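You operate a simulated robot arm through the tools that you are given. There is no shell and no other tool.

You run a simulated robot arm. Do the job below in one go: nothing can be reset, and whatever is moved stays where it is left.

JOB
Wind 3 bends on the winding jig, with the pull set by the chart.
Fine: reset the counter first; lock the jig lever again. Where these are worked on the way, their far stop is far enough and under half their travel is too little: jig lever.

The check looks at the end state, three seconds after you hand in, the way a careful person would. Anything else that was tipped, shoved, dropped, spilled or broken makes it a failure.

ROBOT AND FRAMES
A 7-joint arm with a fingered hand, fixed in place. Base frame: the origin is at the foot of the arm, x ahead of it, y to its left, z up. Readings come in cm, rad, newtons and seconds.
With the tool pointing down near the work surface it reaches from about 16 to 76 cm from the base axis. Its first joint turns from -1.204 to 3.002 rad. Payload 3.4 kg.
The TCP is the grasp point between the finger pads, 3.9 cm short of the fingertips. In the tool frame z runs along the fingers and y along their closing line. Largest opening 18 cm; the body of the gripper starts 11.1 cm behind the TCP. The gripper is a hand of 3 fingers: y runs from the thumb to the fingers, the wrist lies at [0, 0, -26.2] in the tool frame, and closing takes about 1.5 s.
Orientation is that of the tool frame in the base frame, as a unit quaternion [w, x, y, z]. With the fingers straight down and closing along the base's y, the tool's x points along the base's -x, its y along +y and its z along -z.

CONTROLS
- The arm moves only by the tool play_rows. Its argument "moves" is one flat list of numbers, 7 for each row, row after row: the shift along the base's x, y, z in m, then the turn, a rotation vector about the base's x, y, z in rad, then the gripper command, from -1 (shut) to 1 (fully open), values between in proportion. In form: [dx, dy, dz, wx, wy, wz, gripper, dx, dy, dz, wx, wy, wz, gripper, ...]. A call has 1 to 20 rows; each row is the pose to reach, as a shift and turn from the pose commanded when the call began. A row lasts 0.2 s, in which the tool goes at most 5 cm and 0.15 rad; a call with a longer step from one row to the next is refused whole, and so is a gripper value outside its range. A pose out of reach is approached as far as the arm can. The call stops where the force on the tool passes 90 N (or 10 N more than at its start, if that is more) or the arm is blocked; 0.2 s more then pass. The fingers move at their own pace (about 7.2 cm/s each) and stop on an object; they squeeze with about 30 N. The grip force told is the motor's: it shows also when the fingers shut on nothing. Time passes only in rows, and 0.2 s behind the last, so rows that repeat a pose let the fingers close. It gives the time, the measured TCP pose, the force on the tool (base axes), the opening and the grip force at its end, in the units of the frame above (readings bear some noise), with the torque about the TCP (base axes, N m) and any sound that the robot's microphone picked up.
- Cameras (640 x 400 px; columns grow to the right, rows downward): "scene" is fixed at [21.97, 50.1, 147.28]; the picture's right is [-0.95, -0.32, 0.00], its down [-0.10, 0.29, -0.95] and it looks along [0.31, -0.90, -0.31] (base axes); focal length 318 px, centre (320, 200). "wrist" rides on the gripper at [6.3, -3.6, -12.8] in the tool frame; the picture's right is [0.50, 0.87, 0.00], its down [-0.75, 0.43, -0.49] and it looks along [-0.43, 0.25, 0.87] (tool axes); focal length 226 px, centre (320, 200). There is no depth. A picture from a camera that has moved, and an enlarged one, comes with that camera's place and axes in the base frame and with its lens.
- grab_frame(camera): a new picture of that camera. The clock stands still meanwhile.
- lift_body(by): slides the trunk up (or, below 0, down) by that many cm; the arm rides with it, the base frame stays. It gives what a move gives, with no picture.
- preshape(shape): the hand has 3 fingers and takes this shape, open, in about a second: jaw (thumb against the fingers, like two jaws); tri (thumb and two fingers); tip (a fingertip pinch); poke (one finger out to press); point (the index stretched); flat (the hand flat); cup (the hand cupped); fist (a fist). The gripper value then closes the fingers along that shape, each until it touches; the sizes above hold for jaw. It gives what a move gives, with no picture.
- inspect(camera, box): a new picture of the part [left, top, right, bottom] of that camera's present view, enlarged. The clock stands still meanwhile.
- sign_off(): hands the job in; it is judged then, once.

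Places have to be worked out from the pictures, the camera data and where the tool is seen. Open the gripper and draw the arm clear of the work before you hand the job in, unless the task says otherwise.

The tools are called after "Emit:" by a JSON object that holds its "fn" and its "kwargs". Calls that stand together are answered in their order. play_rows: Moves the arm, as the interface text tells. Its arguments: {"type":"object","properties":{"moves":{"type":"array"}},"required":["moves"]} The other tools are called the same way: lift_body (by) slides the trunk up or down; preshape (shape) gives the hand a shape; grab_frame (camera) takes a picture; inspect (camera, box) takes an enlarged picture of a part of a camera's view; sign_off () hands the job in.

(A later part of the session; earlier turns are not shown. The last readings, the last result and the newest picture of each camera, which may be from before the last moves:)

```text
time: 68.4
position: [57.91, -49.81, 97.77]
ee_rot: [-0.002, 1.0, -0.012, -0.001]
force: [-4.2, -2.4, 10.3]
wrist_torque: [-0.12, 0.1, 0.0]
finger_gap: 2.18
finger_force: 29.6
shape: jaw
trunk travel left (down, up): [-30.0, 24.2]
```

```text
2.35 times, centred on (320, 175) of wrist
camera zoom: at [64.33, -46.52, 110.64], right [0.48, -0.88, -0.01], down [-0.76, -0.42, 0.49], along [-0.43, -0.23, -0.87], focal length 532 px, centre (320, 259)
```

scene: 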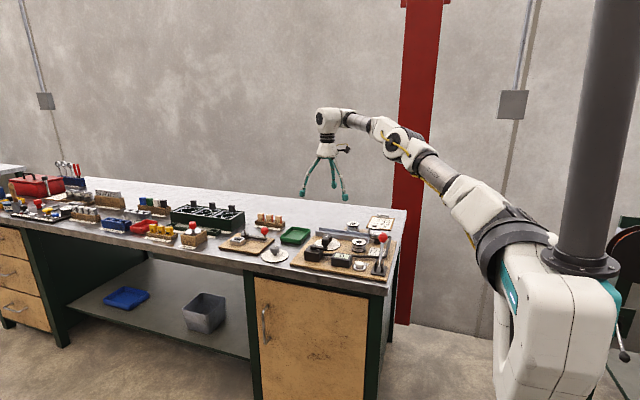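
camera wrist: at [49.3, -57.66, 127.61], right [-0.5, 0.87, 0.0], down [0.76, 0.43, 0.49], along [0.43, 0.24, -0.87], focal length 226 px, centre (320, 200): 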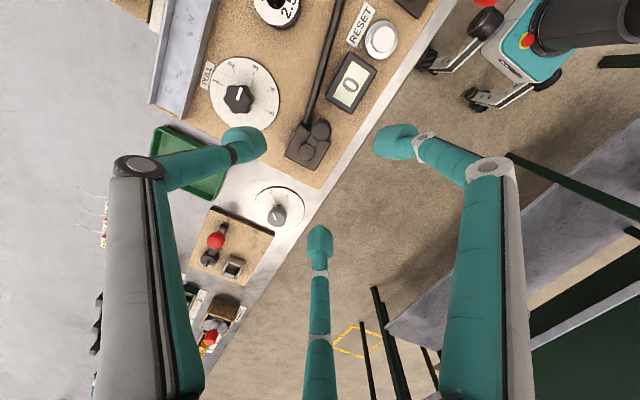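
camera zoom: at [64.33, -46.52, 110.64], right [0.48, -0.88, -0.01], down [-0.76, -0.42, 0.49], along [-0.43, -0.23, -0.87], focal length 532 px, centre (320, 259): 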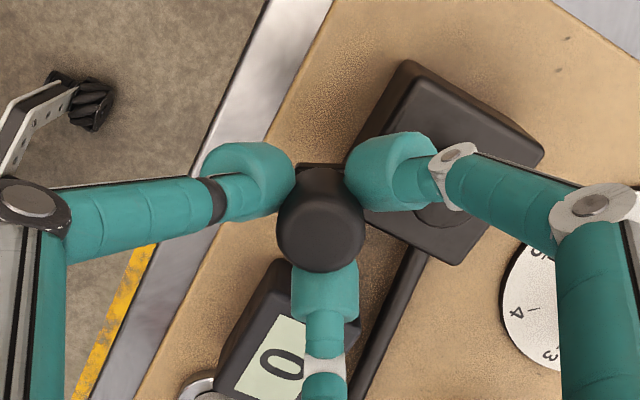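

The crank follows well with small forces. I'll continue clockwise to about 166°.

Emit:
{"fn": "play_rows", "kwargs": {"moves": [0.0063, 0.0022, -0.001, 0, 0, -0.145, -1, 0.0128, 0.0035, -0.002, 0, 0, -0.29, -1, 0.0194, 0.0038, -0.002, 0, 0, -0.435, -1, 0.026, 0.0032, -0.002, 0, 0, -0.58, -1, 0.0325, 0.0016, -0.002, 0, 0, -0.725, -1, 0.0386, -0.0009, -0.002, 0, 0, -0.87, -1, 0.0443, -0.0043, -0.002, 0, 0, -1.015, -1, 0.0495, -0.0085, -0.002, 0, 0, -1.16, -1, 0.054, -0.0133, -0.002, 0, 0, -1.305, -1, 0.0578, -0.0188, -0.002, 0, 0, -1.45, -1, 0.0607, -0.0247, -0.002, 0, 0, -1.595, -1, 0.0628, -0.031, -0.002, 0, 0, -1.74, -1]}}

Emit:
{"fn": "inspect", "kwargs": {"camera": "scene", "box": [295, 205, 365, 265]}}

Emit:
{"fn": "inspect", "kwargs": {"camera": "wrist", "box": [220, 90, 420, 260]}}

```text
time: 71.0
position: [64.28, -53.01, 97.74]
ee_rot: [0.003, -0.636, 0.772, -0.002]
force: [2.2, 4.2, 15.5]
wrist_torque: [0.17, -0.08, 0.0]
finger_gap: 2.23
finger_force: 29.8
shape: jaw
trunk travel left (down, up): [-30.0, 24.2]
```

```text
6.67 times, centred on (330, 235) of scene
camera zoom: at [21.97, 50.1, 147.28], right [-0.95, -0.32, 0.0], down [-0.1, 0.29, -0.95], along [0.31, -0.9, -0.31], focal length 2121 px, centre (253, -33)
```

zoom: 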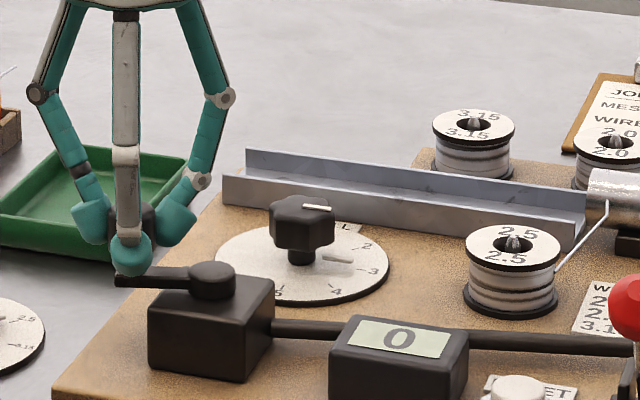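

```text
2.35 times, centred on (320, 175) of wrist
camera zoom: at [66.62, -59.89, 110.61], right [-0.95, -0.32, -0.01], down [-0.29, 0.82, 0.49], along [-0.15, 0.47, -0.87], focal length 532 px, centre (320, 259)
```

zoom: 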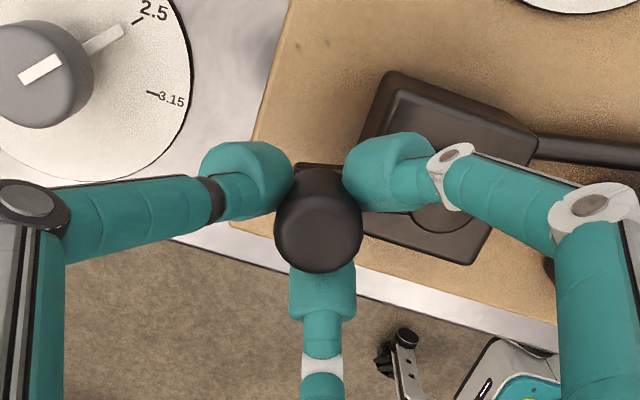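

Going well at about 166°. I'll continue clockwise to about 249°, easing the height back up 0.2 cm.

Emit:
{"fn": "play_rows", "kwargs": {"moves": [0.0011, -0.0065, 0.001, 0, 0, -0.145, -1, 0.0013, -0.0132, 0.002, 0, 0, -0.29, -1, 0.0005, -0.0198, 0.002, 0, 0, -0.435, -1, -0.0013, -0.0262, 0.002, 0, 0, -0.58, -1, -0.0039, -0.0322, 0.002, 0, 0, -0.725, -1, -0.0074, -0.0379, 0.002, 0, 0, -0.87, -1, -0.0117, -0.043, 0.002, 0, 0, -1.015, -1, -0.0167, -0.0473, 0.002, 0, 0, -1.16, -1, -0.0222, -0.051, 0.002, 0, 0, -1.305, -1, -0.0282, -0.0538, 0.002, 0, 0, -1.45, -1]}}

Emit:
{"fn": "inspect", "kwargs": {"camera": "scene", "box": [295, 205, 365, 265]}}

Emit:
{"fn": "inspect", "kwargs": {"camera": "wrist", "box": [220, 90, 420, 260]}}

```text
time: 73.2
position: [61.53, -58.29, 97.67]
ee_rot: [0.0, 0.036, 0.999, -0.003]
force: [2.3, 5.2, 8.1]
wrist_torque: [0.15, -0.08, 0.0]
finger_gap: 2.21
finger_force: 29.9
shape: jaw
trunk travel left (down, up): [-30.0, 24.2]
```

```text
6.67 times, centred on (330, 235) of scene
camera zoom: at [21.97, 50.1, 147.28], right [-0.95, -0.32, 0.0], down [-0.1, 0.29, -0.95], along [0.31, -0.9, -0.31], focal length 2121 px, centre (253, -33)
```

zoom: 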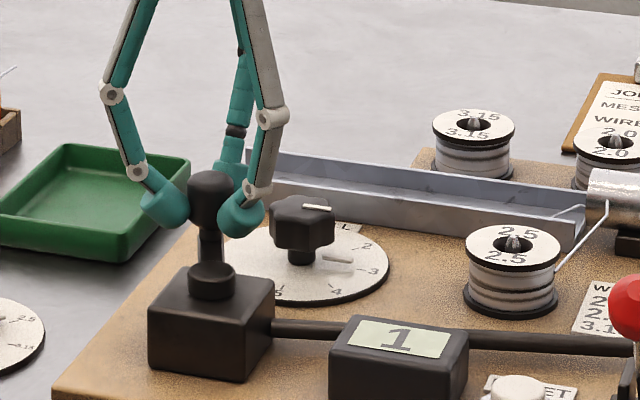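

```text
2.35 times, centred on (320, 175) of wrist
camera zoom: at [54.94, -61.56, 110.64], right [-0.44, 0.9, 0.0], down [0.78, 0.38, 0.49], along [0.44, 0.21, -0.87], focal length 532 px, centre (320, 259)
```

zoom: 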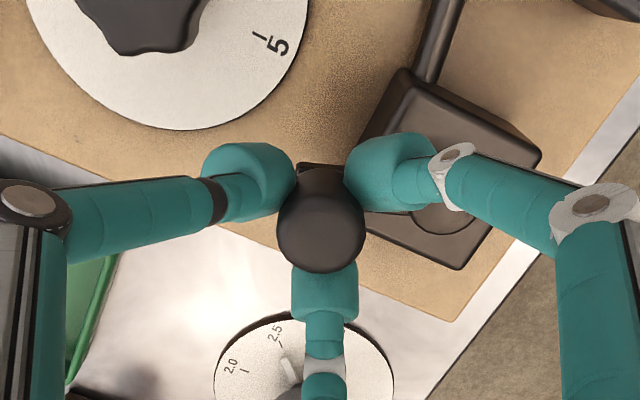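

The counter already shows 1 at about 249°, having changed somewhere past the half turn. I'll continue to the wrist's limit at about 324° and watch when it changes next.

Emit:
{"fn": "play_rows", "kwargs": {"moves": [-0.0064, -0.0019, 0, 0, 0, -0.145, -1, -0.013, -0.0029, 0, 0, 0, -0.29, -1, -0.0196, -0.0029, 0, 0, 0, -0.435, -1, -0.0262, -0.0019, 0, 0, 0, -0.58, -1, -0.0325, 0, 0, 0, 0, -0.725, -1, -0.0385, 0.0028, 0, 0, 0, -0.87, -1, -0.0441, 0.0064, 0, 0, 0, -1.015, -1, -0.049, 0.0108, 0, 0, 0, -1.16, -1, -0.0533, 0.0159, 0, 0, 0, -1.305, -1]}}

Emit:
{"fn": "inspect", "kwargs": {"camera": "scene", "box": [295, 205, 365, 265]}}

Emit:
{"fn": "inspect", "kwargs": {"camera": "scene", "box": [350, 215, 410, 265]}}

```text
time: 75.2
position: [56.1, -56.84, 97.68]
ee_rot: [-0.001, 0.636, 0.772, -0.002]
force: [7.1, 1.0, 6.6]
wrist_torque: [0.06, -0.26, 0.01]
finger_gap: 2.15
finger_force: 30.1
shape: jaw
trunk travel left (down, up): [-30.0, 24.2]
```

```text
6.67 times, centred on (330, 235) of scene
camera zoom: at [21.97, 50.1, 147.28], right [-0.95, -0.32, 0.0], down [-0.1, 0.29, -0.95], along [0.31, -0.9, -0.31], focal length 2121 px, centre (253, -33)
```

zoom: 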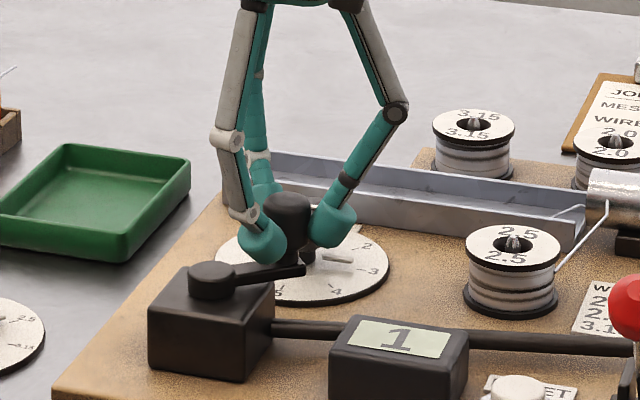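

```text
8.00 times, centred on (380, 240) of scene
camera zoom: at [21.97, 50.1, 147.28], right [-0.95, -0.32, 0.0], down [-0.1, 0.29, -0.95], along [0.31, -0.9, -0.31], focal length 2545 px, centre (-160, -120)
```

zoom: 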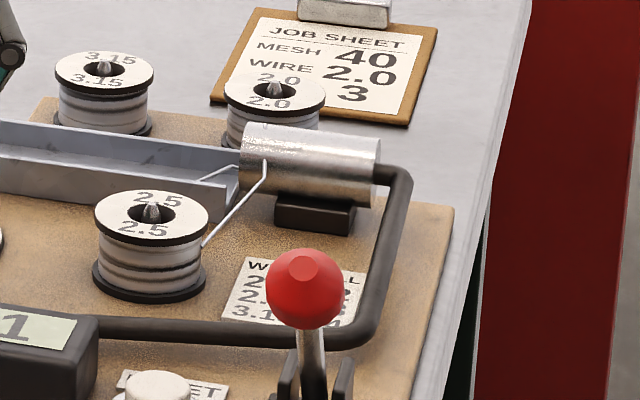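

The counter reads 1 and a bent piece of wire shows at the former. I'll open, lift clear and roll the hand back the other way for a new grip.

Emit:
{"fn": "play_rows", "kwargs": {"moves": [0, 0, 0, 0, 0, 0, -0.5, 0, 0, 0, 0, 0, 0, 0, 0, 0, 0, 0, 0, 0, 0, 0, 0, 0.03, 0, 0, 0, 0, 0, 0, 0.06, 0, 0, 0, 0, 0, 0, 0.06, 0, 0, 0.145, 0, 0, 0, 0.06, 0, 0, 0.29, 0, 0, 0, 0.06, 0, 0, 0.435, 0, 0, 0, 0.06, 0, 0, 0.58, 0, 0, 0, 0.06, 0, 0, 0.725, 0, 0, 0, 0.06, 0, 0, 0.87, 0, 0, 0, 0.06, 0, 0, 1.015, 0, 0, 0, 0.06, 0, 0, 1.16, 0, 0, 0, 0.06, 0, 0, 1.305, 0, 0, 0, 0.06, 0, 0, 1.45, 0, 0, 0, 0.06, 0, 0, 1.595, 0, 0, 0, 0.06, 0, 0, 1.74, 0, 0, 0, 0.06, 0, 0, 1.885, 0, 0, 0, 0.06, 0, 0, 2.03, 0, 0, 0, 0.06, 0, 0, 2.175, 0]}}

Emit:
{"fn": "play_rows", "kwargs": {"moves": [0, 0, 0, 0, 0, 0.145, 0, 0, 0, 0, 0, 0, 0.29, 0, 0, 0, 0, 0, 0, 0.435, 0, 0, 0, 0, 0, 0, 0.58, 0, 0, 0, 0, 0, 0, 0.725, 0, 0, 0, 0, 0, 0, 0.87, 0, 0, 0, 0, 0, 0, 1.015, 0, 0, 0, 0, 0, 0, 1.16, 0, 0, 0, 0, 0, 0, 1.305, 0, 0, 0, 0, 0, 0, 1.45, 0, 0, 0, 0, 0, 0, 1.595, 0, 0, 0, 0, 0, 0, 1.74, 0, 0, 0, 0, 0, 0, 1.885, 0, 0, 0, 0, 0, 0, 2.03, 0, 0, 0, 0, 0, 0, 2.175, 0, 0, 0, 0, 0, 0, 2.32, 0, 0, 0, 0, 0, 0, 2.465, 0, 0, 0, 0, 0, 0, 2.61, 0, 0, 0, 0, 0, 0, 2.755, 0, 0, 0, 0, 0, 0, 2.9, 0]}}

Emit:
{"fn": "play_rows", "kwargs": {"moves": [0, 0, 0, 0, 0, 0.145, 0, 0, 0, 0, 0, 0, 0.29, 0, 0, 0, 0, 0, 0, 0.435, 0, 0, 0, 0, 0, 0, 0.55, 0, 0, 0, 0, 0, 0, 0.55, 0]}}

Emit:
{"fn": "inspect", "kwargs": {"camera": "wrist", "box": [220, 60, 420, 230]}}

Emit:
{"fn": "inspect", "kwargs": {"camera": "scene", "box": [295, 205, 365, 265]}}

```text
time: 79.4
position: [56.17, -56.87, 103.7]
ee_rot: [0.001, -0.391, 0.92, -0.001]
force: [0.3, 0.4, 0.5]
wrist_torque: [-0.06, -0.01, -0.03]
finger_gap: 8.9
finger_force: 0.2
shape: jaw
trunk travel left (down, up): [-30.0, 24.2]
```

```text
time: 83.6
position: [56.16, -56.84, 103.73]
ee_rot: [-0.003, 0.961, 0.277, 0.0]
force: [-0.3, 0.0, -0.8]
wrist_torque: [0.0, -0.01, 0.0]
finger_gap: 8.96
finger_force: 0.2
shape: jaw
trunk travel left (down, up): [-30.0, 24.2]
```

```text
time: 84.8
position: [56.29, -56.78, 103.71]
ee_rot: [-0.003, 0.85, 0.527, -0.002]
force: [0.0, -0.6, -1.0]
wrist_torque: [-0.02, 0.01, 0.04]
finger_gap: 8.92
finger_force: 0.0
shape: jaw
trunk travel left (down, up): [-30.0, 24.2]
```

```text
2.35 times, centred on (320, 145) of wrist
camera zoom: at [55.79, -49.75, 116.59], right [1.0, 0.06, -0.01], down [0.06, -0.87, 0.49], along [0.03, -0.49, -0.87], focal length 532 px, centre (320, 329)
```

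zoom: 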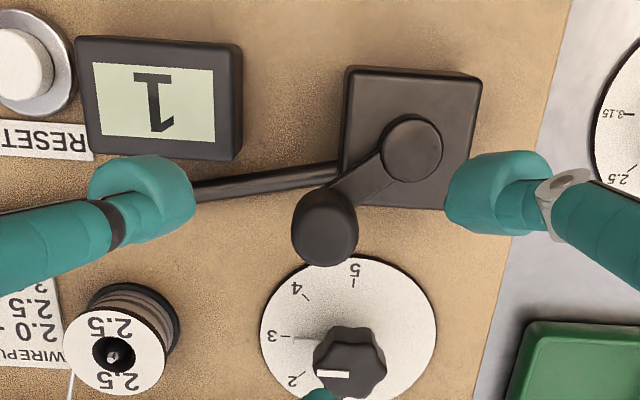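

```text
6.67 times, centred on (330, 235) of scene
camera zoom: at [21.97, 50.1, 147.28], right [-0.95, -0.32, 0.0], down [-0.1, 0.29, -0.95], along [0.31, -0.9, -0.31], focal length 2121 px, centre (253, -33)
```

zoom: 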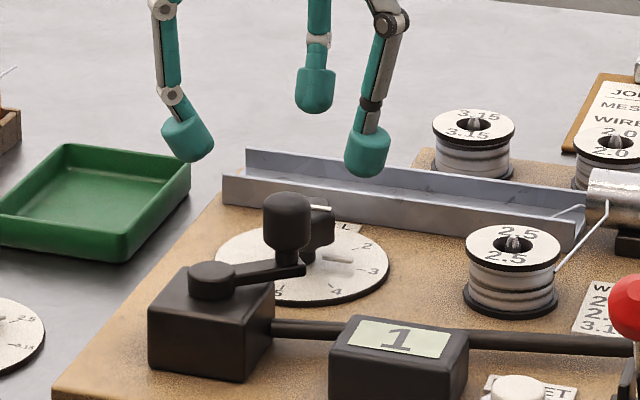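

The crank stayed put and the knob is right under the tool axis. I'll lower 6 cm and grip again.

Emit:
{"fn": "play_rows", "kwargs": {"moves": [0.001, 0, -0.03, 0, 0, 0, 0, 0.001, 0, -0.059, 0, 0, 0, 0, 0.001, 0, -0.06, 0, 0, 0, 0, 0.001, 0, -0.06, 0, 0, 0, -0.4, 0.001, 0, -0.06, 0, 0, 0, -0.8, 0.001, 0, -0.06, 0, 0, 0, -1, 0.001, 0, -0.06, 0, 0, 0, -1, 0.001, 0, -0.06, 0, 0, 0, -1]}}

Emit:
{"fn": "inspect", "kwargs": {"camera": "wrist", "box": [220, 90, 420, 260]}}

```text
time: 86.6
position: [56.41, -56.73, 97.69]
ee_rot: [-0.002, 0.851, 0.526, -0.002]
force: [0.3, 0.6, -1.3]
wrist_torque: [0.05, 0.04, 0.02]
finger_gap: 2.11
finger_force: 30.0
shape: jaw
trunk travel left (down, up): [-30.0, 24.2]
```

```text
2.35 times, centred on (320, 175) of wrist
camera zoom: at [55.96, -49.71, 110.58], right [1.0, 0.06, -0.01], down [0.06, -0.87, 0.49], along [0.03, -0.49, -0.87], focal length 532 px, centre (320, 259)
```

zoom: 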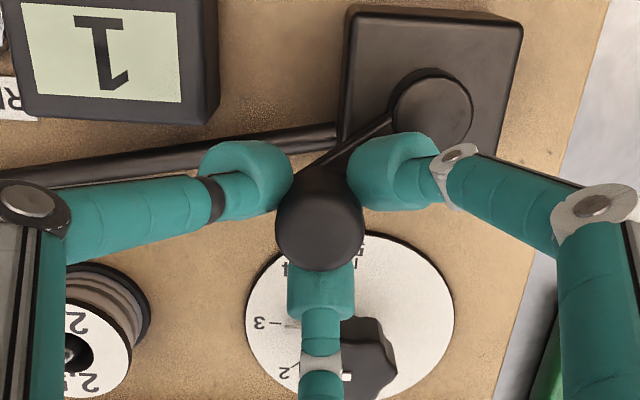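

A good grip again at 2.11 cm. I'll continue clockwise through the full-turn mark to about 407° and check the counter.

Emit:
{"fn": "play_rows", "kwargs": {"moves": [-0.0045, 0.0057, 0, 0, 0, -0.145, -1, -0.0072, 0.0117, 0, 0, 0, -0.29, -1, -0.0089, 0.0182, 0, 0, 0, -0.435, -1, -0.0097, 0.0247, 0, 0, 0, -0.58, -1, -0.0095, 0.0314, 0, 0, 0, -0.725, -1, -0.0084, 0.0379, 0, 0, 0, -0.87, -1, -0.0064, 0.0442, 0, 0, 0, -1.015, -1, -0.0034, 0.0502, 0, 0, 0, -1.16, -1, 0.0004, 0.0556, 0, 0, 0, -1.305, -1, 0.0049, 0.0605, 0, 0, 0, -1.45, -1]}}

Emit:
{"fn": "inspect", "kwargs": {"camera": "scene", "box": [295, 205, 365, 265]}}

Emit:
{"fn": "inspect", "kwargs": {"camera": "wrist", "box": [220, 90, 420, 260]}}

```text
time: 88.8
position: [56.83, -50.75, 97.62]
ee_rot: [-0.003, 0.985, -0.172, -0.001]
force: [-4.5, -1.6, 1.4]
wrist_torque: [-0.08, 0.2, -0.01]
finger_gap: 2.05
finger_force: 29.7
shape: jaw
trunk travel left (down, up): [-30.0, 24.2]
```

```text
6.67 times, centred on (330, 235) of scene
camera zoom: at [21.97, 50.1, 147.28], right [-0.95, -0.32, 0.0], down [-0.1, 0.29, -0.95], along [0.31, -0.9, -0.31], focal length 2121 px, centre (253, -33)
```

zoom: 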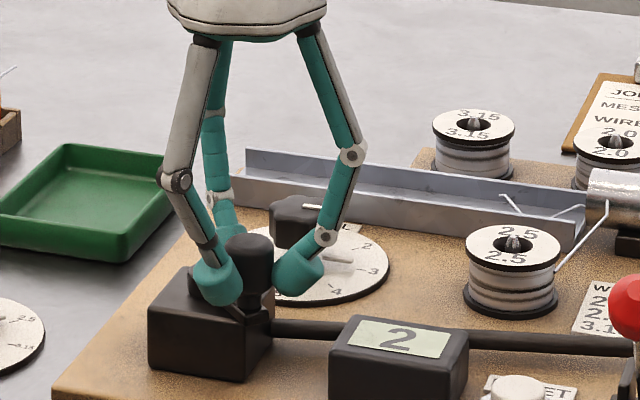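

```text
2.35 times, centred on (320, 175) of wrist
camera zoom: at [63.83, -49.62, 110.54], right [0.18, -0.98, -0.01], down [-0.86, -0.16, 0.49], along [-0.49, -0.08, -0.87], focal length 532 px, centre (320, 259)
```

zoom: 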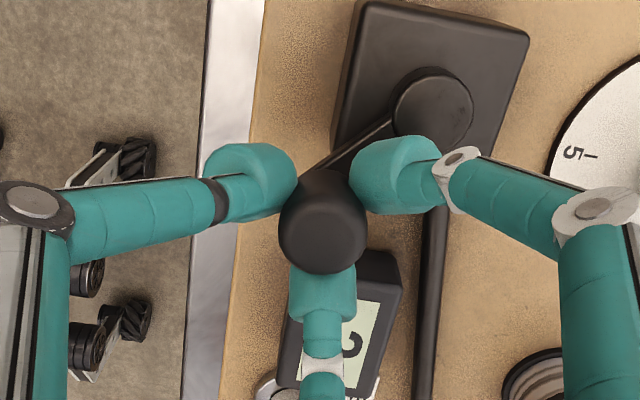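

The counter reads 2 at about 407°, so each bend is a half turn and the third should come near 540°. I'll continue to about 515°, then creep.

Emit:
{"fn": "play_rows", "kwargs": {"moves": [0.0052, 0.0042, 0, 0, 0, -0.145, -1, 0.0109, 0.0075, 0, 0, 0, -0.29, -1, 0.0171, 0.01, 0, 0, 0, -0.435, -1, 0.0235, 0.0116, 0, 0, 0, -0.58, -1, 0.0301, 0.0122, 0, 0, 0, -0.725, -1, 0.0367, 0.0119, 0, 0, 0, -0.87, -1, 0.0432, 0.0106, 0, 0, 0, -1.015, -1, 0.0495, 0.0084, 0, 0, 0, -1.16, -1, 0.0554, 0.0054, 0, 0, 0, -1.305, -1, 0.0607, 0.0014, 0, 0, 0, -1.45, -1, 0.0655, -0.0032, 0, 0, 0, -1.595, -1, 0.0695, -0.0085, 0, 0, 0, -1.74, -1, 0.0727, -0.0143, 0, 0, 0, -1.885, -1]}}

Emit:
{"fn": "inspect", "kwargs": {"camera": "scene", "box": [295, 205, 365, 265]}}

Emit:
{"fn": "inspect", "kwargs": {"camera": "wrist", "box": [220, 90, 420, 260]}}

```text
time: 91.6
position: [64.16, -52.39, 97.63]
ee_rot: [0.0, -0.44, 0.898, -0.001]
force: [-7.3, 0.8, -4.4]
wrist_torque: [0.07, 0.16, 0.02]
finger_gap: 1.92
finger_force: 30.3
shape: jaw
trunk travel left (down, up): [-30.0, 24.2]
```

```text
6.67 times, centred on (330, 235) of scene
camera zoom: at [21.97, 50.1, 147.28], right [-0.95, -0.32, 0.0], down [-0.1, 0.29, -0.95], along [0.31, -0.9, -0.31], focal length 2121 px, centre (253, -33)
```

zoom: 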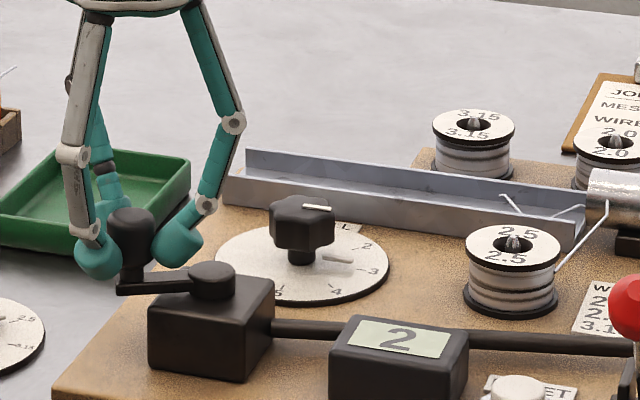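

```text
2.35 times, centred on (320, 175) of wrist
camera zoom: at [63.02, -59.6, 110.58], right [-0.99, 0.13, 0.0], down [0.12, 0.86, 0.49], along [0.07, 0.49, -0.87], focal length 532 px, centre (320, 259)
```

zoom: 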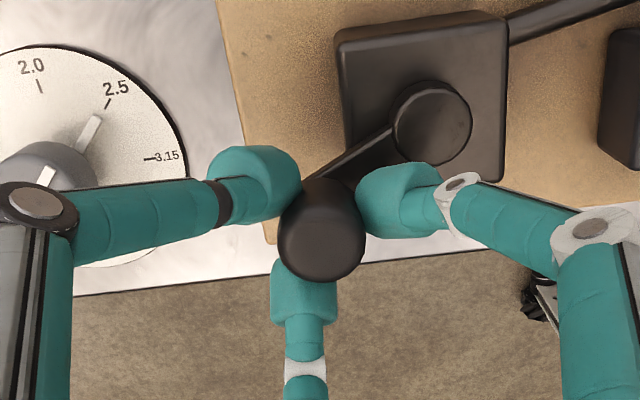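

The counter is still 2 at about 516°. I'll creep on to 540°, trimming the radius slightly since a small side force shows.

Emit:
{"fn": "play_rows", "kwargs": {"moves": [0.0015, -0.0062, 0, 0, 0, -0.145, -1, 0.002, -0.0127, 0, 0, 0, -0.29, -1, 0.0023, -0.0193, 0, 0, 0, -0.435, -1]}}

Emit:
{"fn": "inspect", "kwargs": {"camera": "scene", "box": [295, 205, 365, 265]}}

Emit:
{"fn": "inspect", "kwargs": {"camera": "wrist", "box": [220, 90, 420, 260]}}

```text
time: 92.4
position: [64.31, -54.03, 97.67]
ee_rot: [0.0, -0.237, 0.971, -0.003]
force: [-4.6, 3.8, -5.4]
wrist_torque: [0.16, 0.07, 0.06]
finger_gap: 1.89
finger_force: 30.0
shape: jaw
trunk travel left (down, up): [-30.0, 24.2]
```

```text
6.67 times, centred on (330, 235) of scene
camera zoom: at [21.97, 50.1, 147.28], right [-0.95, -0.32, 0.0], down [-0.1, 0.29, -0.95], along [0.31, -0.9, -0.31], focal length 2121 px, centre (253, -33)
```

zoom: 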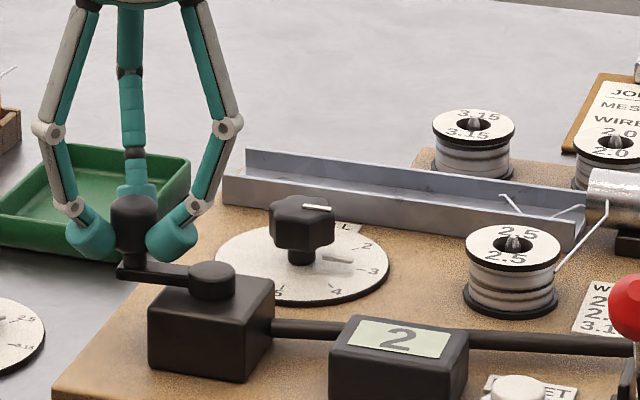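

```text
2.35 times, centred on (320, 175) of wrist
camera zoom: at [60.34, -60.17, 110.58], right [-0.84, 0.54, 0.0], down [0.47, 0.73, 0.49], along [0.27, 0.41, -0.87], focal length 532 px, centre (320, 259)
```

zoom: 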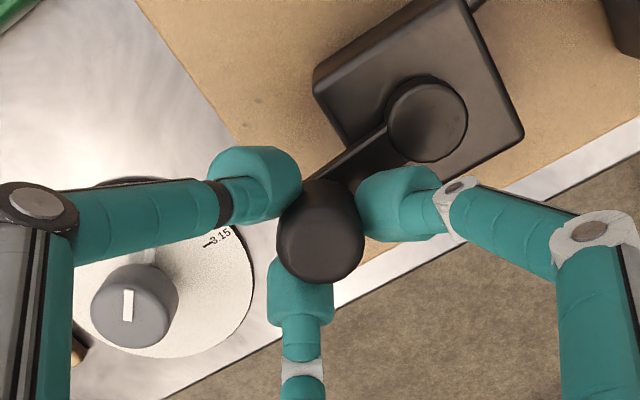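

At about 538° it's still 2. I'll go another 8° and check again.

Emit:
{"fn": "play_rows", "kwargs": {"moves": [-0.0003, -0.0035, 0, 0, 0, -0.075, -1, -0.0006, -0.007, 0, 0, 0, -0.15, -1]}}

Emit:
{"fn": "inspect", "kwargs": {"camera": "scene", "box": [295, 205, 365, 265]}}

```text
time: 93.0
position: [64.11, -54.82, 97.59]
ee_rot: [-0.001, -0.164, 0.986, -0.002]
force: [-6.3, 4.7, -6.7]
wrist_torque: [0.12, 0.1, 0.06]
finger_gap: 1.86
finger_force: 30.1
shape: jaw
trunk travel left (down, up): [-30.0, 24.2]
```

```text
6.67 times, centred on (330, 235) of scene
camera zoom: at [21.97, 50.1, 147.28], right [-0.95, -0.32, 0.0], down [-0.1, 0.29, -0.95], along [0.31, -0.9, -0.31], focal length 2121 px, centre (253, -33)
```

zoom: 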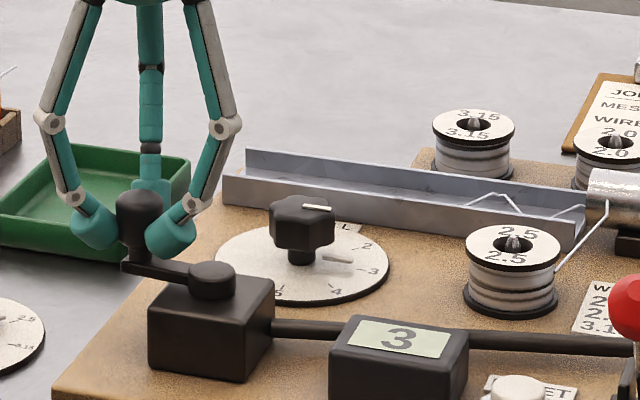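

The counter reads 3 and three bends show in the channel. I'll nudge about 3° more for margin, then open the fingers gently without disturbing the crank.

Emit:
{"fn": "play_rows", "kwargs": {"moves": [-0.0004, -0.0025, 0, 0, 0, -0.05, -1, -0.0004, -0.0025, 0, 0, 0, -0.05, -0.8, -0.0004, -0.0025, 0, 0, 0, -0.05, -0.6, -0.0004, -0.0025, 0, 0, 0, -0.05, -0.3, -0.0004, -0.0025, 0, 0, 0, -0.05, 0, -0.0004, -0.0025, 0, 0, 0, -0.05, 0]}}

Emit:
{"fn": "inspect", "kwargs": {"camera": "scene", "box": [295, 205, 365, 265]}}

Emit:
{"fn": "inspect", "kwargs": {"camera": "wrist", "box": [220, 90, 420, 260]}}

```text
time: 94.4
position: [64.2, -55.07, 97.77]
ee_rot: [0.0, -0.14, 0.99, -0.003]
force: [-0.6, 0.6, -0.4]
wrist_torque: [0.0, 0.0, -0.01]
finger_gap: 8.92
finger_force: 0.0
shape: jaw
trunk travel left (down, up): [-30.0, 24.2]
```

```text
6.67 times, centred on (330, 235) of scene
camera zoom: at [21.97, 50.1, 147.28], right [-0.95, -0.32, 0.0], down [-0.1, 0.29, -0.95], along [0.31, -0.9, -0.31], focal length 2121 px, centre (253, -33)
```

zoom: 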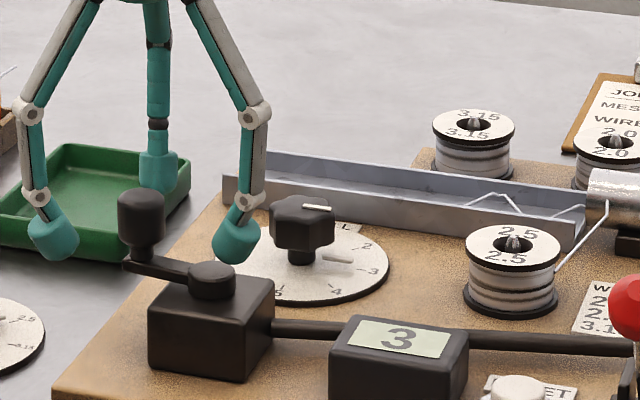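

```text
2.35 times, centred on (320, 175) of wrist
camera zoom: at [59.14, -60.33, 110.6], right [-0.72, 0.69, 0.0], down [0.6, 0.63, 0.49], along [0.34, 0.35, -0.87], focal length 532 px, centre (320, 259)
```

zoom: 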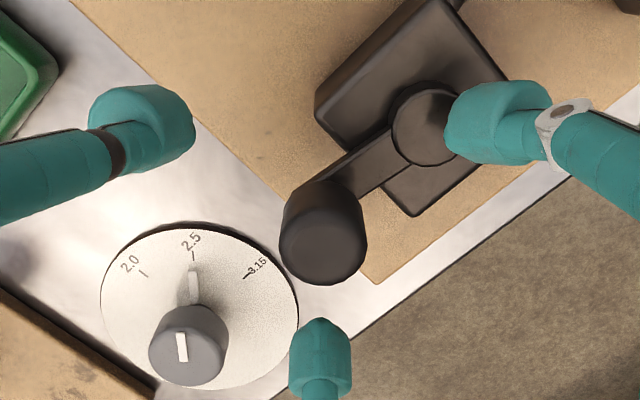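

The counter holds at 3 with the crank free. I'll rise straight up and move above the lever ball to lock it again.

Emit:
{"fn": "play_rows", "kwargs": {"moves": [0, 0, 0.02, 0, 0, 0, 0, 0, 0, 0.06, 0, 0, 0, 0, 0, 0, 0.1, 0, 0, 0, 0, 0, 0, 0.14, 0, 0, 0, 0, 0, 0, 0.17, 0, 0, -0.05, 0, -0.042, 0.012, 0.17, 0, 0, -0.1, 0, -0.084, 0.024, 0.17, 0, 0, -0.15, 0, -0.126, 0.036, 0.17, 0, 0, -0.2, 0, -0.168, 0.048, 0.17, 0, 0, -0.25, 0, -0.21, 0.06, 0.17, 0, 0, -0.278, 0, -0.252, 0.072, 0.17, 0, 0, -0.278, 0, -0.294, 0.085, 0.17, 0, 0, -0.278, 0, -0.294, 0.085, 0.17, 0, 0, -0.278, 0, -0.294, 0.085, 0.17, 0, 0, -0.278, 0]}}

Emit:
{"fn": "inspect", "kwargs": {"camera": "wrist", "box": [250, 80, 400, 200]}}

Emit:
{"fn": "inspect", "kwargs": {"camera": "scene", "box": [280, 180, 420, 285]}}

```text
time: 97.4
position: [34.46, -46.55, 114.85]
ee_rot: [0.0, -0.001, 1.0, -0.002]
force: [0.4, -0.1, 0.3]
wrist_torque: [0.02, 0.0, 0.03]
finger_gap: 8.96
finger_force: 0.0
shape: jaw
trunk travel left (down, up): [-30.0, 24.2]
```

```text
3.33 times, centred on (325, 140) of wrist
camera zoom: at [28.27, -50.23, 127.68], right [-0.5, 0.86, 0.0], down [0.75, 0.44, 0.49], along [0.43, 0.24, -0.87], focal length 754 px, centre (303, 400)
```

zoom: 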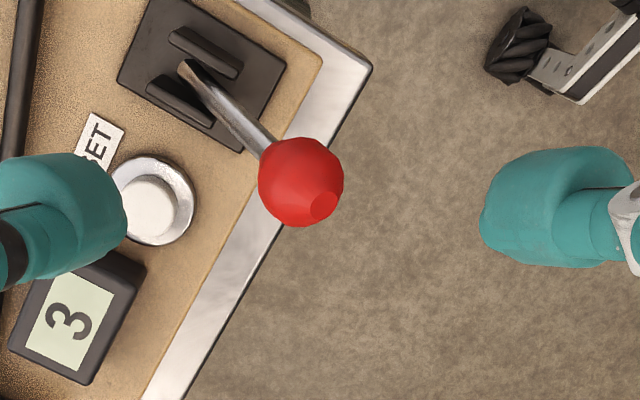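

```text
3.81 times, centred on (350, 232) of scene
camera zoom: at [21.97, 50.1, 147.28], right [-0.95, -0.32, 0.0], down [-0.1, 0.29, -0.95], along [0.31, -0.9, -0.31], focal length 1212 px, centre (206, 76)
```

zoom: 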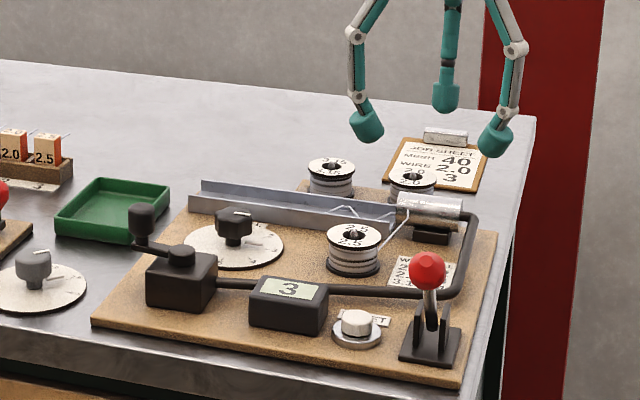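

The ball is practically under the tool axis at about (34.3,-46.7,98). I'll lower the open fingers around it and close to the same loose cage as before.

Emit:
{"fn": "play_rows", "kwargs": {"moves": [-0.001, -0.001, -0.03, 0, 0, 0, 0, -0.001, -0.001, -0.07, 0, 0, 0, 0, -0.001, -0.001, -0.11, 0, 0, 0, 0, -0.001, -0.001, -0.14, 0, 0, 0, 0, -0.001, -0.001, -0.14, 0, 0, 0, 0, -0.001, -0.001, -0.14, 0, 0, 0, -0.3, -0.001, -0.001, -0.14, 0, 0, 0, -0.58, -0.001, -0.001, -0.14, 0, 0, 0, -0.58, -0.001, -0.001, -0.14, 0, 0, 0, -0.58]}}

Emit:
{"fn": "inspect", "kwargs": {"camera": "wrist", "box": [220, 90, 420, 260]}}

Emit:
{"fn": "inspect", "kwargs": {"camera": "scene", "box": [350, 200, 420, 280]}}

```text
time: 99.4
position: [34.76, -46.84, 100.73]
ee_rot: [0.0, -0.001, 1.0, -0.002]
force: [0.3, 0.8, -0.1]
wrist_torque: [-0.03, 0.0, 0.02]
finger_gap: 3.8
finger_force: 0.2
shape: jaw
trunk travel left (down, up): [-30.0, 24.2]
```

```text
2.35 times, centred on (320, 175) of wrist
camera zoom: at [28.42, -50.47, 113.62], right [-0.5, 0.86, 0.0], down [0.75, 0.44, 0.49], along [0.43, 0.24, -0.87], focal length 532 px, centre (320, 259)
```

zoom: 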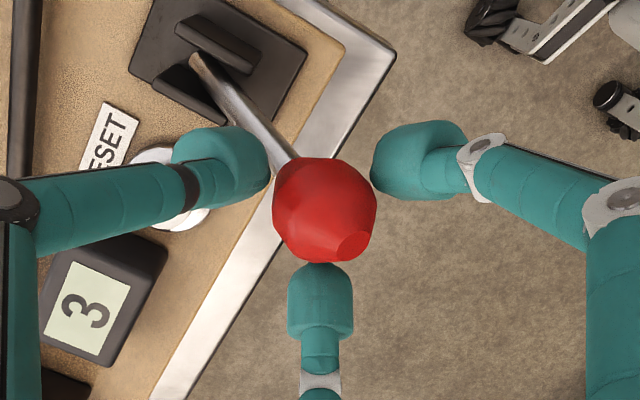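

```text
5.00 times, centred on (385, 240) of scene
camera zoom: at [21.97, 50.1, 147.28], right [-0.95, -0.32, 0.0], down [-0.1, 0.29, -0.95], along [0.31, -0.9, -0.31], focal length 1591 px, centre (-5, 0)
```

zoom: 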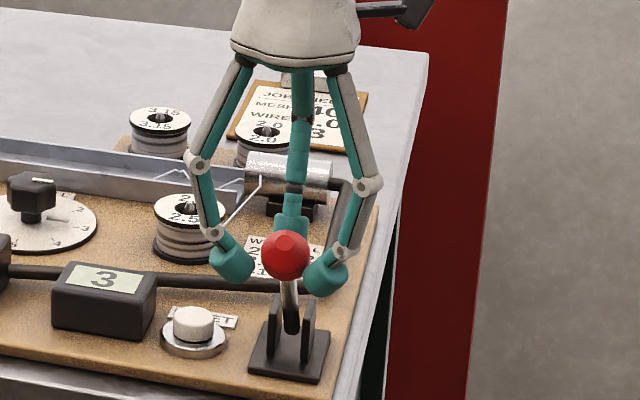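

The ball is caged. I'll swing the lever back over toward -y along its arc to its original stop.

Emit:
{"fn": "play_rows", "kwargs": {"moves": [0, -0.0088, 0.0058, 0, 0, 0, -0.58, 0, -0.018, 0.0105, 0, 0, 0, -0.58, 0, -0.0278, 0.0143, 0, 0, 0, -0.58, 0, -0.0379, 0.017, 0, 0, 0, -0.58, 0, -0.0482, 0.0186, 0, 0, 0, -0.58, 0, -0.0585, 0.019, 0, 0, 0, -0.58, 0, -0.069, 0.0186, 0, 0, 0, -0.58, 0, -0.0793, 0.017, 0, 0, 0, -0.58, 0, -0.0893, 0.0143, 0, 0, 0, -0.58, 0, -0.099, 0.0105, 0, 0, 0, -0.58, 0, -0.108, 0.0058, 0, 0, 0, -0.58, 0, -0.117, 0.001, 0, 0, 0, -0.58, 0, -0.117, 0.001, 0, 0, 0, -0.58]}}

Emit:
{"fn": "inspect", "kwargs": {"camera": "wrist", "box": [220, 90, 420, 260]}}

Emit:
{"fn": "inspect", "kwargs": {"camera": "scene", "box": [350, 200, 420, 280]}}

```text
time: 102.2
position: [34.73, -58.34, 100.87]
ee_rot: [-0.001, -0.001, 1.0, -0.002]
force: [0.2, 0.6, 0.0]
wrist_torque: [0.01, -0.01, 0.02]
finger_gap: 3.8
finger_force: 0.0
shape: jaw
trunk travel left (down, up): [-30.0, 24.2]
```

```text
2.35 times, centred on (320, 175) of wrist
camera zoom: at [28.42, -62.07, 113.8], right [-0.5, 0.86, 0.0], down [0.75, 0.44, 0.49], along [0.43, 0.24, -0.87], focal length 532 px, centre (320, 259)
```

zoom: 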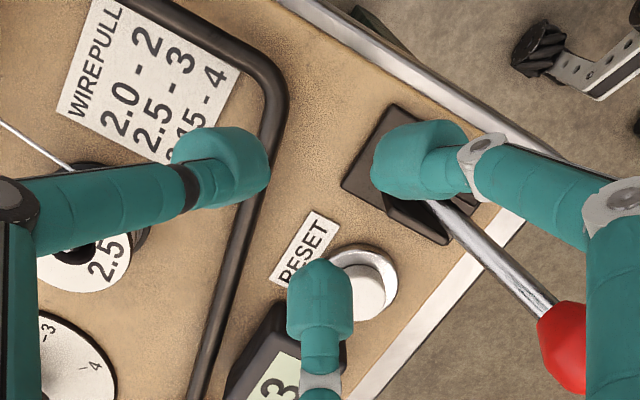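

```text
5.00 times, centred on (385, 240) of scene
camera zoom: at [21.97, 50.1, 147.28], right [-0.95, -0.32, 0.0], down [-0.1, 0.29, -0.95], along [0.31, -0.9, -0.31], focal length 1591 px, centre (-5, 0)
```

zoom: 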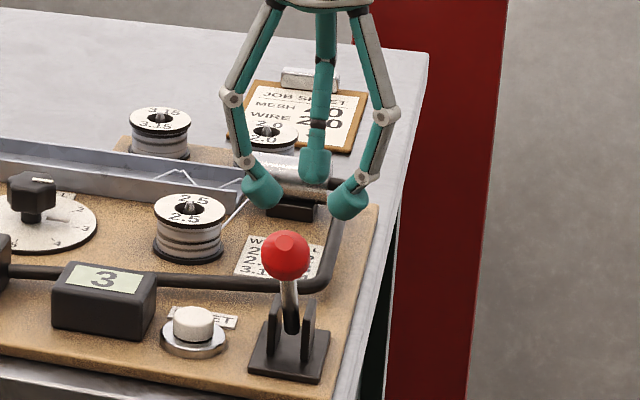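

The ball slipped back between the two fingers and the lever returned to the +y side. I'll push it with closed fingers from its +y side instead. First I rise, cross over and come down behind it.

Emit:
{"fn": "play_rows", "kwargs": {"moves": [0, 0, 0.04, 0, 0, 0, -0.8, 0, 0, 0.08, 0, 0, 0, -1, 0, 0, 0.1, 0, 0, 0, -1, 0, 0.045, 0.1, 0, 0, 0, -1, 0, 0.09, 0.1, 0, 0, 0, -1, 0, 0.135, 0.1, 0, 0, 0, -1, -0.002, 0.18, 0.1, 0, 0, 0, -1, -0.002, 0.18, 0.06, 0, 0, 0, -1, -0.002, 0.18, 0.02, 0, 0, 0, -1, -0.002, 0.18, 0, 0, 0, 0, -1, -0.002, 0.18, 0, 0, 0, 0, -1]}}

Emit:
{"fn": "inspect", "kwargs": {"camera": "wrist", "box": [150, 40, 420, 260]}}

Emit:
{"fn": "inspect", "kwargs": {"camera": "scene", "box": [350, 200, 420, 280]}}

```text
time: 104.6
position: [34.31, -40.13, 100.77]
ee_rot: [0.001, -0.002, 1.0, -0.003]
force: [-0.3, -0.6, 0.0]
wrist_torque: [-0.01, -0.03, -0.02]
finger_gap: 0.0
finger_force: 29.7
shape: jaw
trunk travel left (down, up): [-30.0, 24.2]
```

```text
1.82 times, centred on (285, 150) of wrist
camera zoom: at [27.95, -43.77, 113.7], right [-0.5, 0.86, 0.0], down [0.75, 0.44, 0.49], along [0.43, 0.24, -0.87], focal length 411 px, centre (384, 291)
```

zoom: 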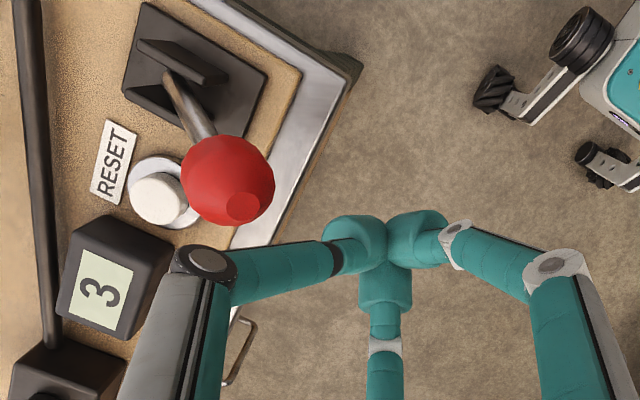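

```text
5.00 times, centred on (385, 240) of scene
camera zoom: at [21.97, 50.1, 147.28], right [-0.95, -0.32, 0.0], down [-0.1, 0.29, -0.95], along [0.31, -0.9, -0.31], focal length 1591 px, centre (-5, 0)
```

zoom: 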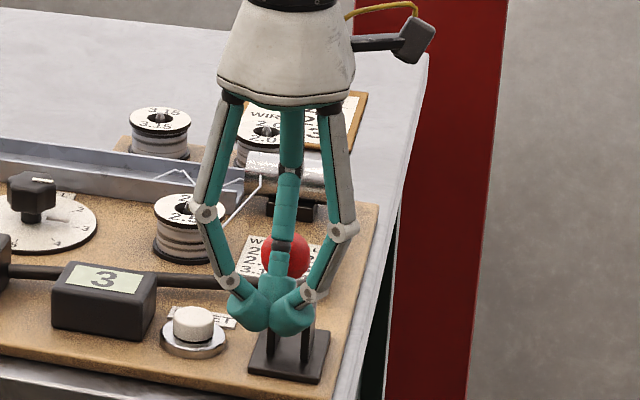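

The closed fingers are behind the ball on its +y side. I'll push toward -y, rising with the arc until just past upright.

Emit:
{"fn": "play_rows", "kwargs": {"moves": [0, -0.015, 0, 0, 0, 0, -1, 0, -0.03, 0.001, 0, 0, 0, -1, 0, -0.039, 0.006, 0, 0, 0, -1, 0, -0.048, 0.0105, 0, 0, 0, -1, 0, -0.058, 0.0143, 0, 0, 0, -1, 0, -0.068, 0.017, 0, 0, 0, -1, 0, -0.078, 0.0186, 0, 0, 0, -1, 0, -0.088, 0.019, 0, 0, 0, -1, 0, -0.098, 0.0186, 0, 0, 0, -1, 0, -0.108, 0.0175, 0, 0, 0, -1, 0, -0.108, 0.0175, 0, 0, 0, -1]}}

Emit:
{"fn": "inspect", "kwargs": {"camera": "scene", "box": [350, 200, 420, 280]}}

Emit:
{"fn": "inspect", "kwargs": {"camera": "wrist", "box": [150, 40, 420, 260]}}

```text
time: 107.0
position: [34.45, -51.03, 102.63]
ee_rot: [-0.001, -0.001, 1.0, -0.002]
force: [-0.5, 0.4, -0.6]
wrist_torque: [0.02, 0.0, 0.0]
finger_gap: 0.0
finger_force: 30.2
shape: jaw
trunk travel left (down, up): [-30.0, 24.2]
```

```text
5.00 times, centred on (385, 240) of scene
camera zoom: at [21.97, 50.1, 147.28], right [-0.95, -0.32, 0.0], down [-0.1, 0.29, -0.95], along [0.31, -0.9, -0.31], focal length 1591 px, centre (-5, 0)
```

zoom: 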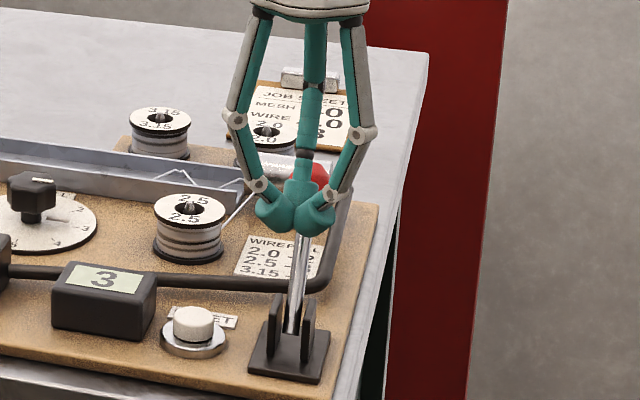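

```text
1.82 times, centred on (285, 150) of wrist
camera zoom: at [28.15, -54.79, 115.46], right [-0.5, 0.86, 0.0], down [0.75, 0.44, 0.49], along [0.42, 0.24, -0.87], focal length 411 px, centre (384, 291)
```

zoom: 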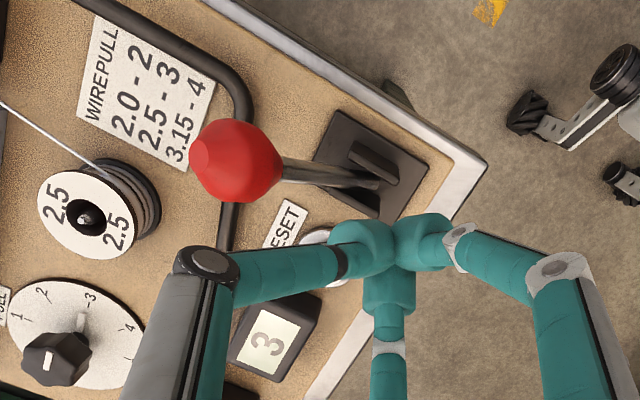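

The lever has gone over to the -y side, with its ball back near (34.4,-58.4,98). I'll follow and press it lightly against its stop to confirm it's locked.

Emit:
{"fn": "play_rows", "kwargs": {"moves": [0, -0.015, -0.01, 0, 0, 0, -1, 0, -0.027, -0.018, 0, 0, 0, -1, 0, -0.033, -0.018, 0, 0, 0, -1, 0, -0.038, -0.018, 0, 0, 0, -1, 0, -0.041, -0.018, 0, 0, 0, -1]}}

Emit:
{"fn": "inspect", "kwargs": {"camera": "scene", "box": [350, 200, 420, 280]}}

Emit:
{"fn": "inspect", "kwargs": {"camera": "wrist", "box": [150, 40, 420, 260]}}

```text
time: 108.2
position: [34.53, -55.18, 100.69]
ee_rot: [0.0, -0.002, 1.0, -0.002]
force: [-0.7, 1.9, 0.3]
wrist_torque: [0.02, 0.02, -0.01]
finger_gap: 0.0
finger_force: 30.5
shape: jaw
trunk travel left (down, up): [-30.0, 24.2]
```

```text
5.00 times, centred on (385, 240) of scene
camera zoom: at [21.97, 50.1, 147.28], right [-0.95, -0.32, 0.0], down [-0.1, 0.29, -0.95], along [0.31, -0.9, -0.31], focal length 1591 px, centre (-5, 0)
```

zoom: 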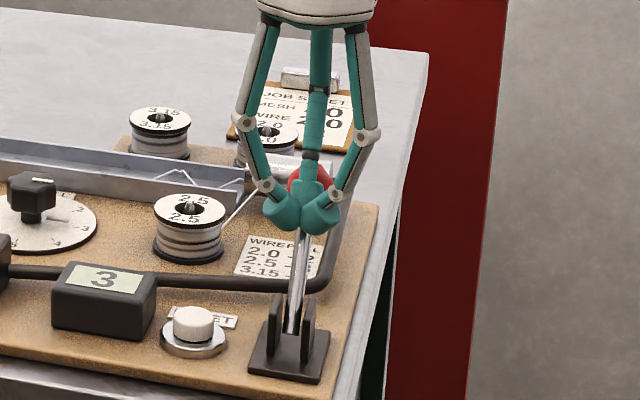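

```text
1.82 times, centred on (285, 150) of wrist
camera zoom: at [28.21, -58.92, 113.65], right [-0.5, 0.86, 0.0], down [0.75, 0.44, 0.49], along [0.43, 0.24, -0.87], focal length 411 px, centre (384, 291)
```

zoom: 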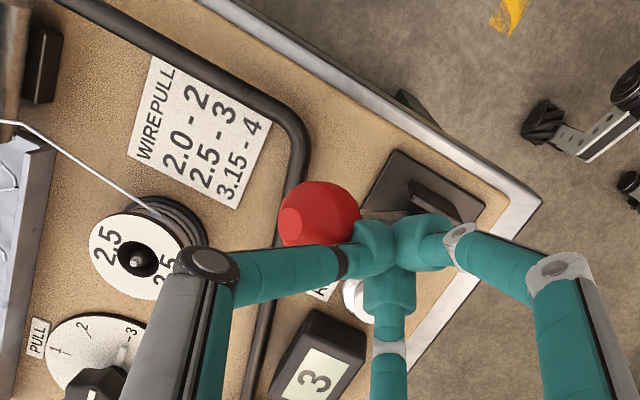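

Contact is just beginning, at about 2 N. A few more millimetres will show whether the lever is firmly on its stop.

Emit:
{"fn": "play_rows", "kwargs": {"moves": [0, -0.004, 0, 0, 0, 0, -1, 0, -0.007, 0, 0, 0, 0, -1, 0, -0.009, 0, 0, 0, 0, -1]}}

Emit:
{"fn": "inspect", "kwargs": {"camera": "scene", "box": [350, 200, 420, 280]}}

```text
time: 109.0
position: [34.58, -55.89, 100.79]
ee_rot: [0.0, -0.002, 1.0, -0.002]
force: [0.7, 14.9, 5.1]
wrist_torque: [0.3, 0.02, 0.01]
finger_gap: 0.0
finger_force: 30.2
shape: jaw
trunk travel left (down, up): [-30.0, 24.2]
```

```text
5.00 times, centred on (385, 240) of scene
camera zoom: at [21.97, 50.1, 147.28], right [-0.95, -0.32, 0.0], down [-0.1, 0.29, -0.95], along [0.31, -0.9, -0.31], focal length 1591 px, centre (-5, 0)
```

zoom: 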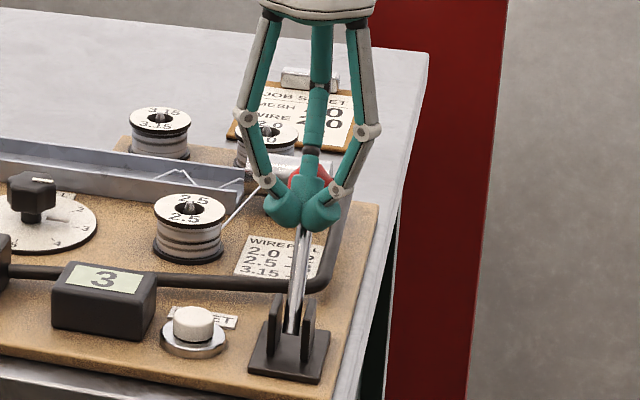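

The push met 15 N at the stop, so the lever is locked. I'll back off, rise, open the hand and withdraw to the start position.

Emit:
{"fn": "play_rows", "kwargs": {"moves": [0, 0.01, 0, 0, 0, 0, -1, 0, 0.025, 0.005, 0, 0, 0, -1, 0, 0.03, 0.04, 0, 0, 0, -1, 0, 0.03, 0.08, 0, 0, 0, -0.8, 0, 0.04, 0.12, 0, 0, 0, -0.3, -0.01, 0.07, 0.16, 0, 0, 0, 0.3, -0.02, 0.1, 0.2, 0, 0, 0, 1, -0.035, 0.13, 0.24, 0, 0, 0, 1, -0.035, 0.132, 0.25, 0, 0, 0, 1, -0.035, 0.132, 0.25, 0, 0, 0, 1, -0.035, 0.132, 0.25, 0, 0, 0, 1]}}

Emit:
{"fn": "inspect", "kwargs": {"camera": "scene", "box": [280, 200, 420, 290]}}

Emit:
{"fn": "grab_frame", "kwargs": {"camera": "wrist"}}

Emit:
{"fn": "grab_frame", "kwargs": {"camera": "scene"}}

```text
refused: row 6 steps farther than a row can; nothing moved
```

```text
4.44 times, centred on (350, 245) of scene
camera zoom: at [21.97, 50.1, 147.28], right [-0.95, -0.32, 0.0], down [-0.1, 0.29, -0.95], along [0.31, -0.9, -0.31], focal length 1414 px, centre (187, 0)
```

zoom: 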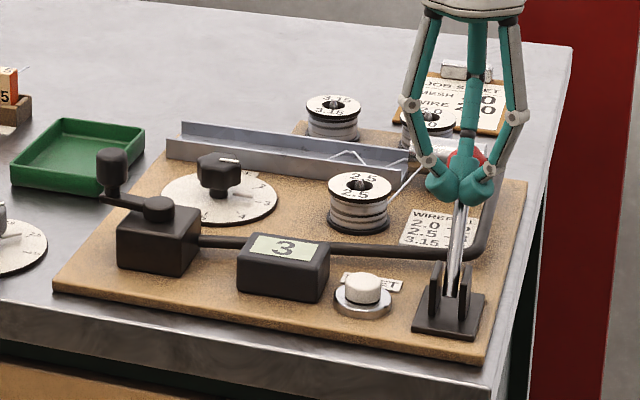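

```text
taken
camera wrist: at [28.22, -59.52, 113.77], right [-0.5, 0.86, 0.0], down [0.75, 0.44, 0.49], along [0.43, 0.24, -0.87], focal length 226 px, centre (320, 200)
```

wrist: 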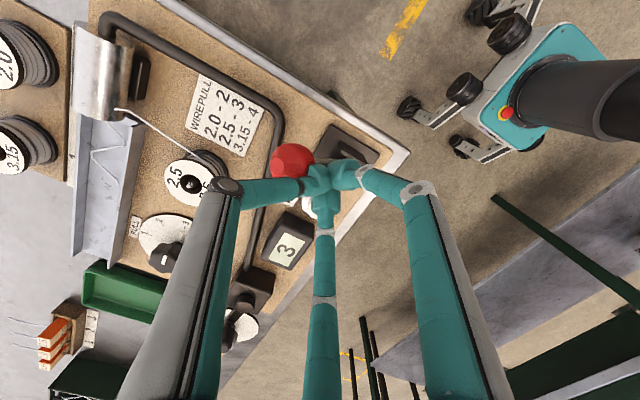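

```text
taken
```

scene: 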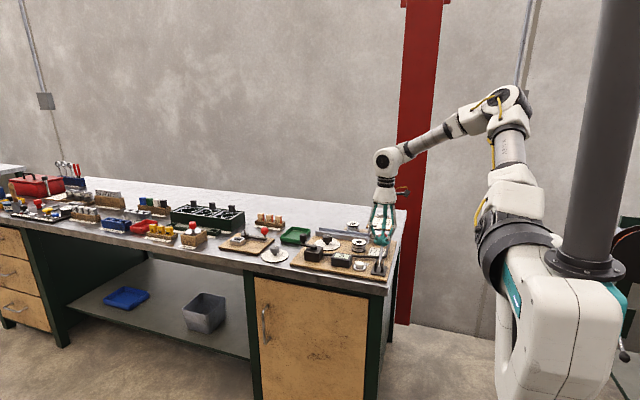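

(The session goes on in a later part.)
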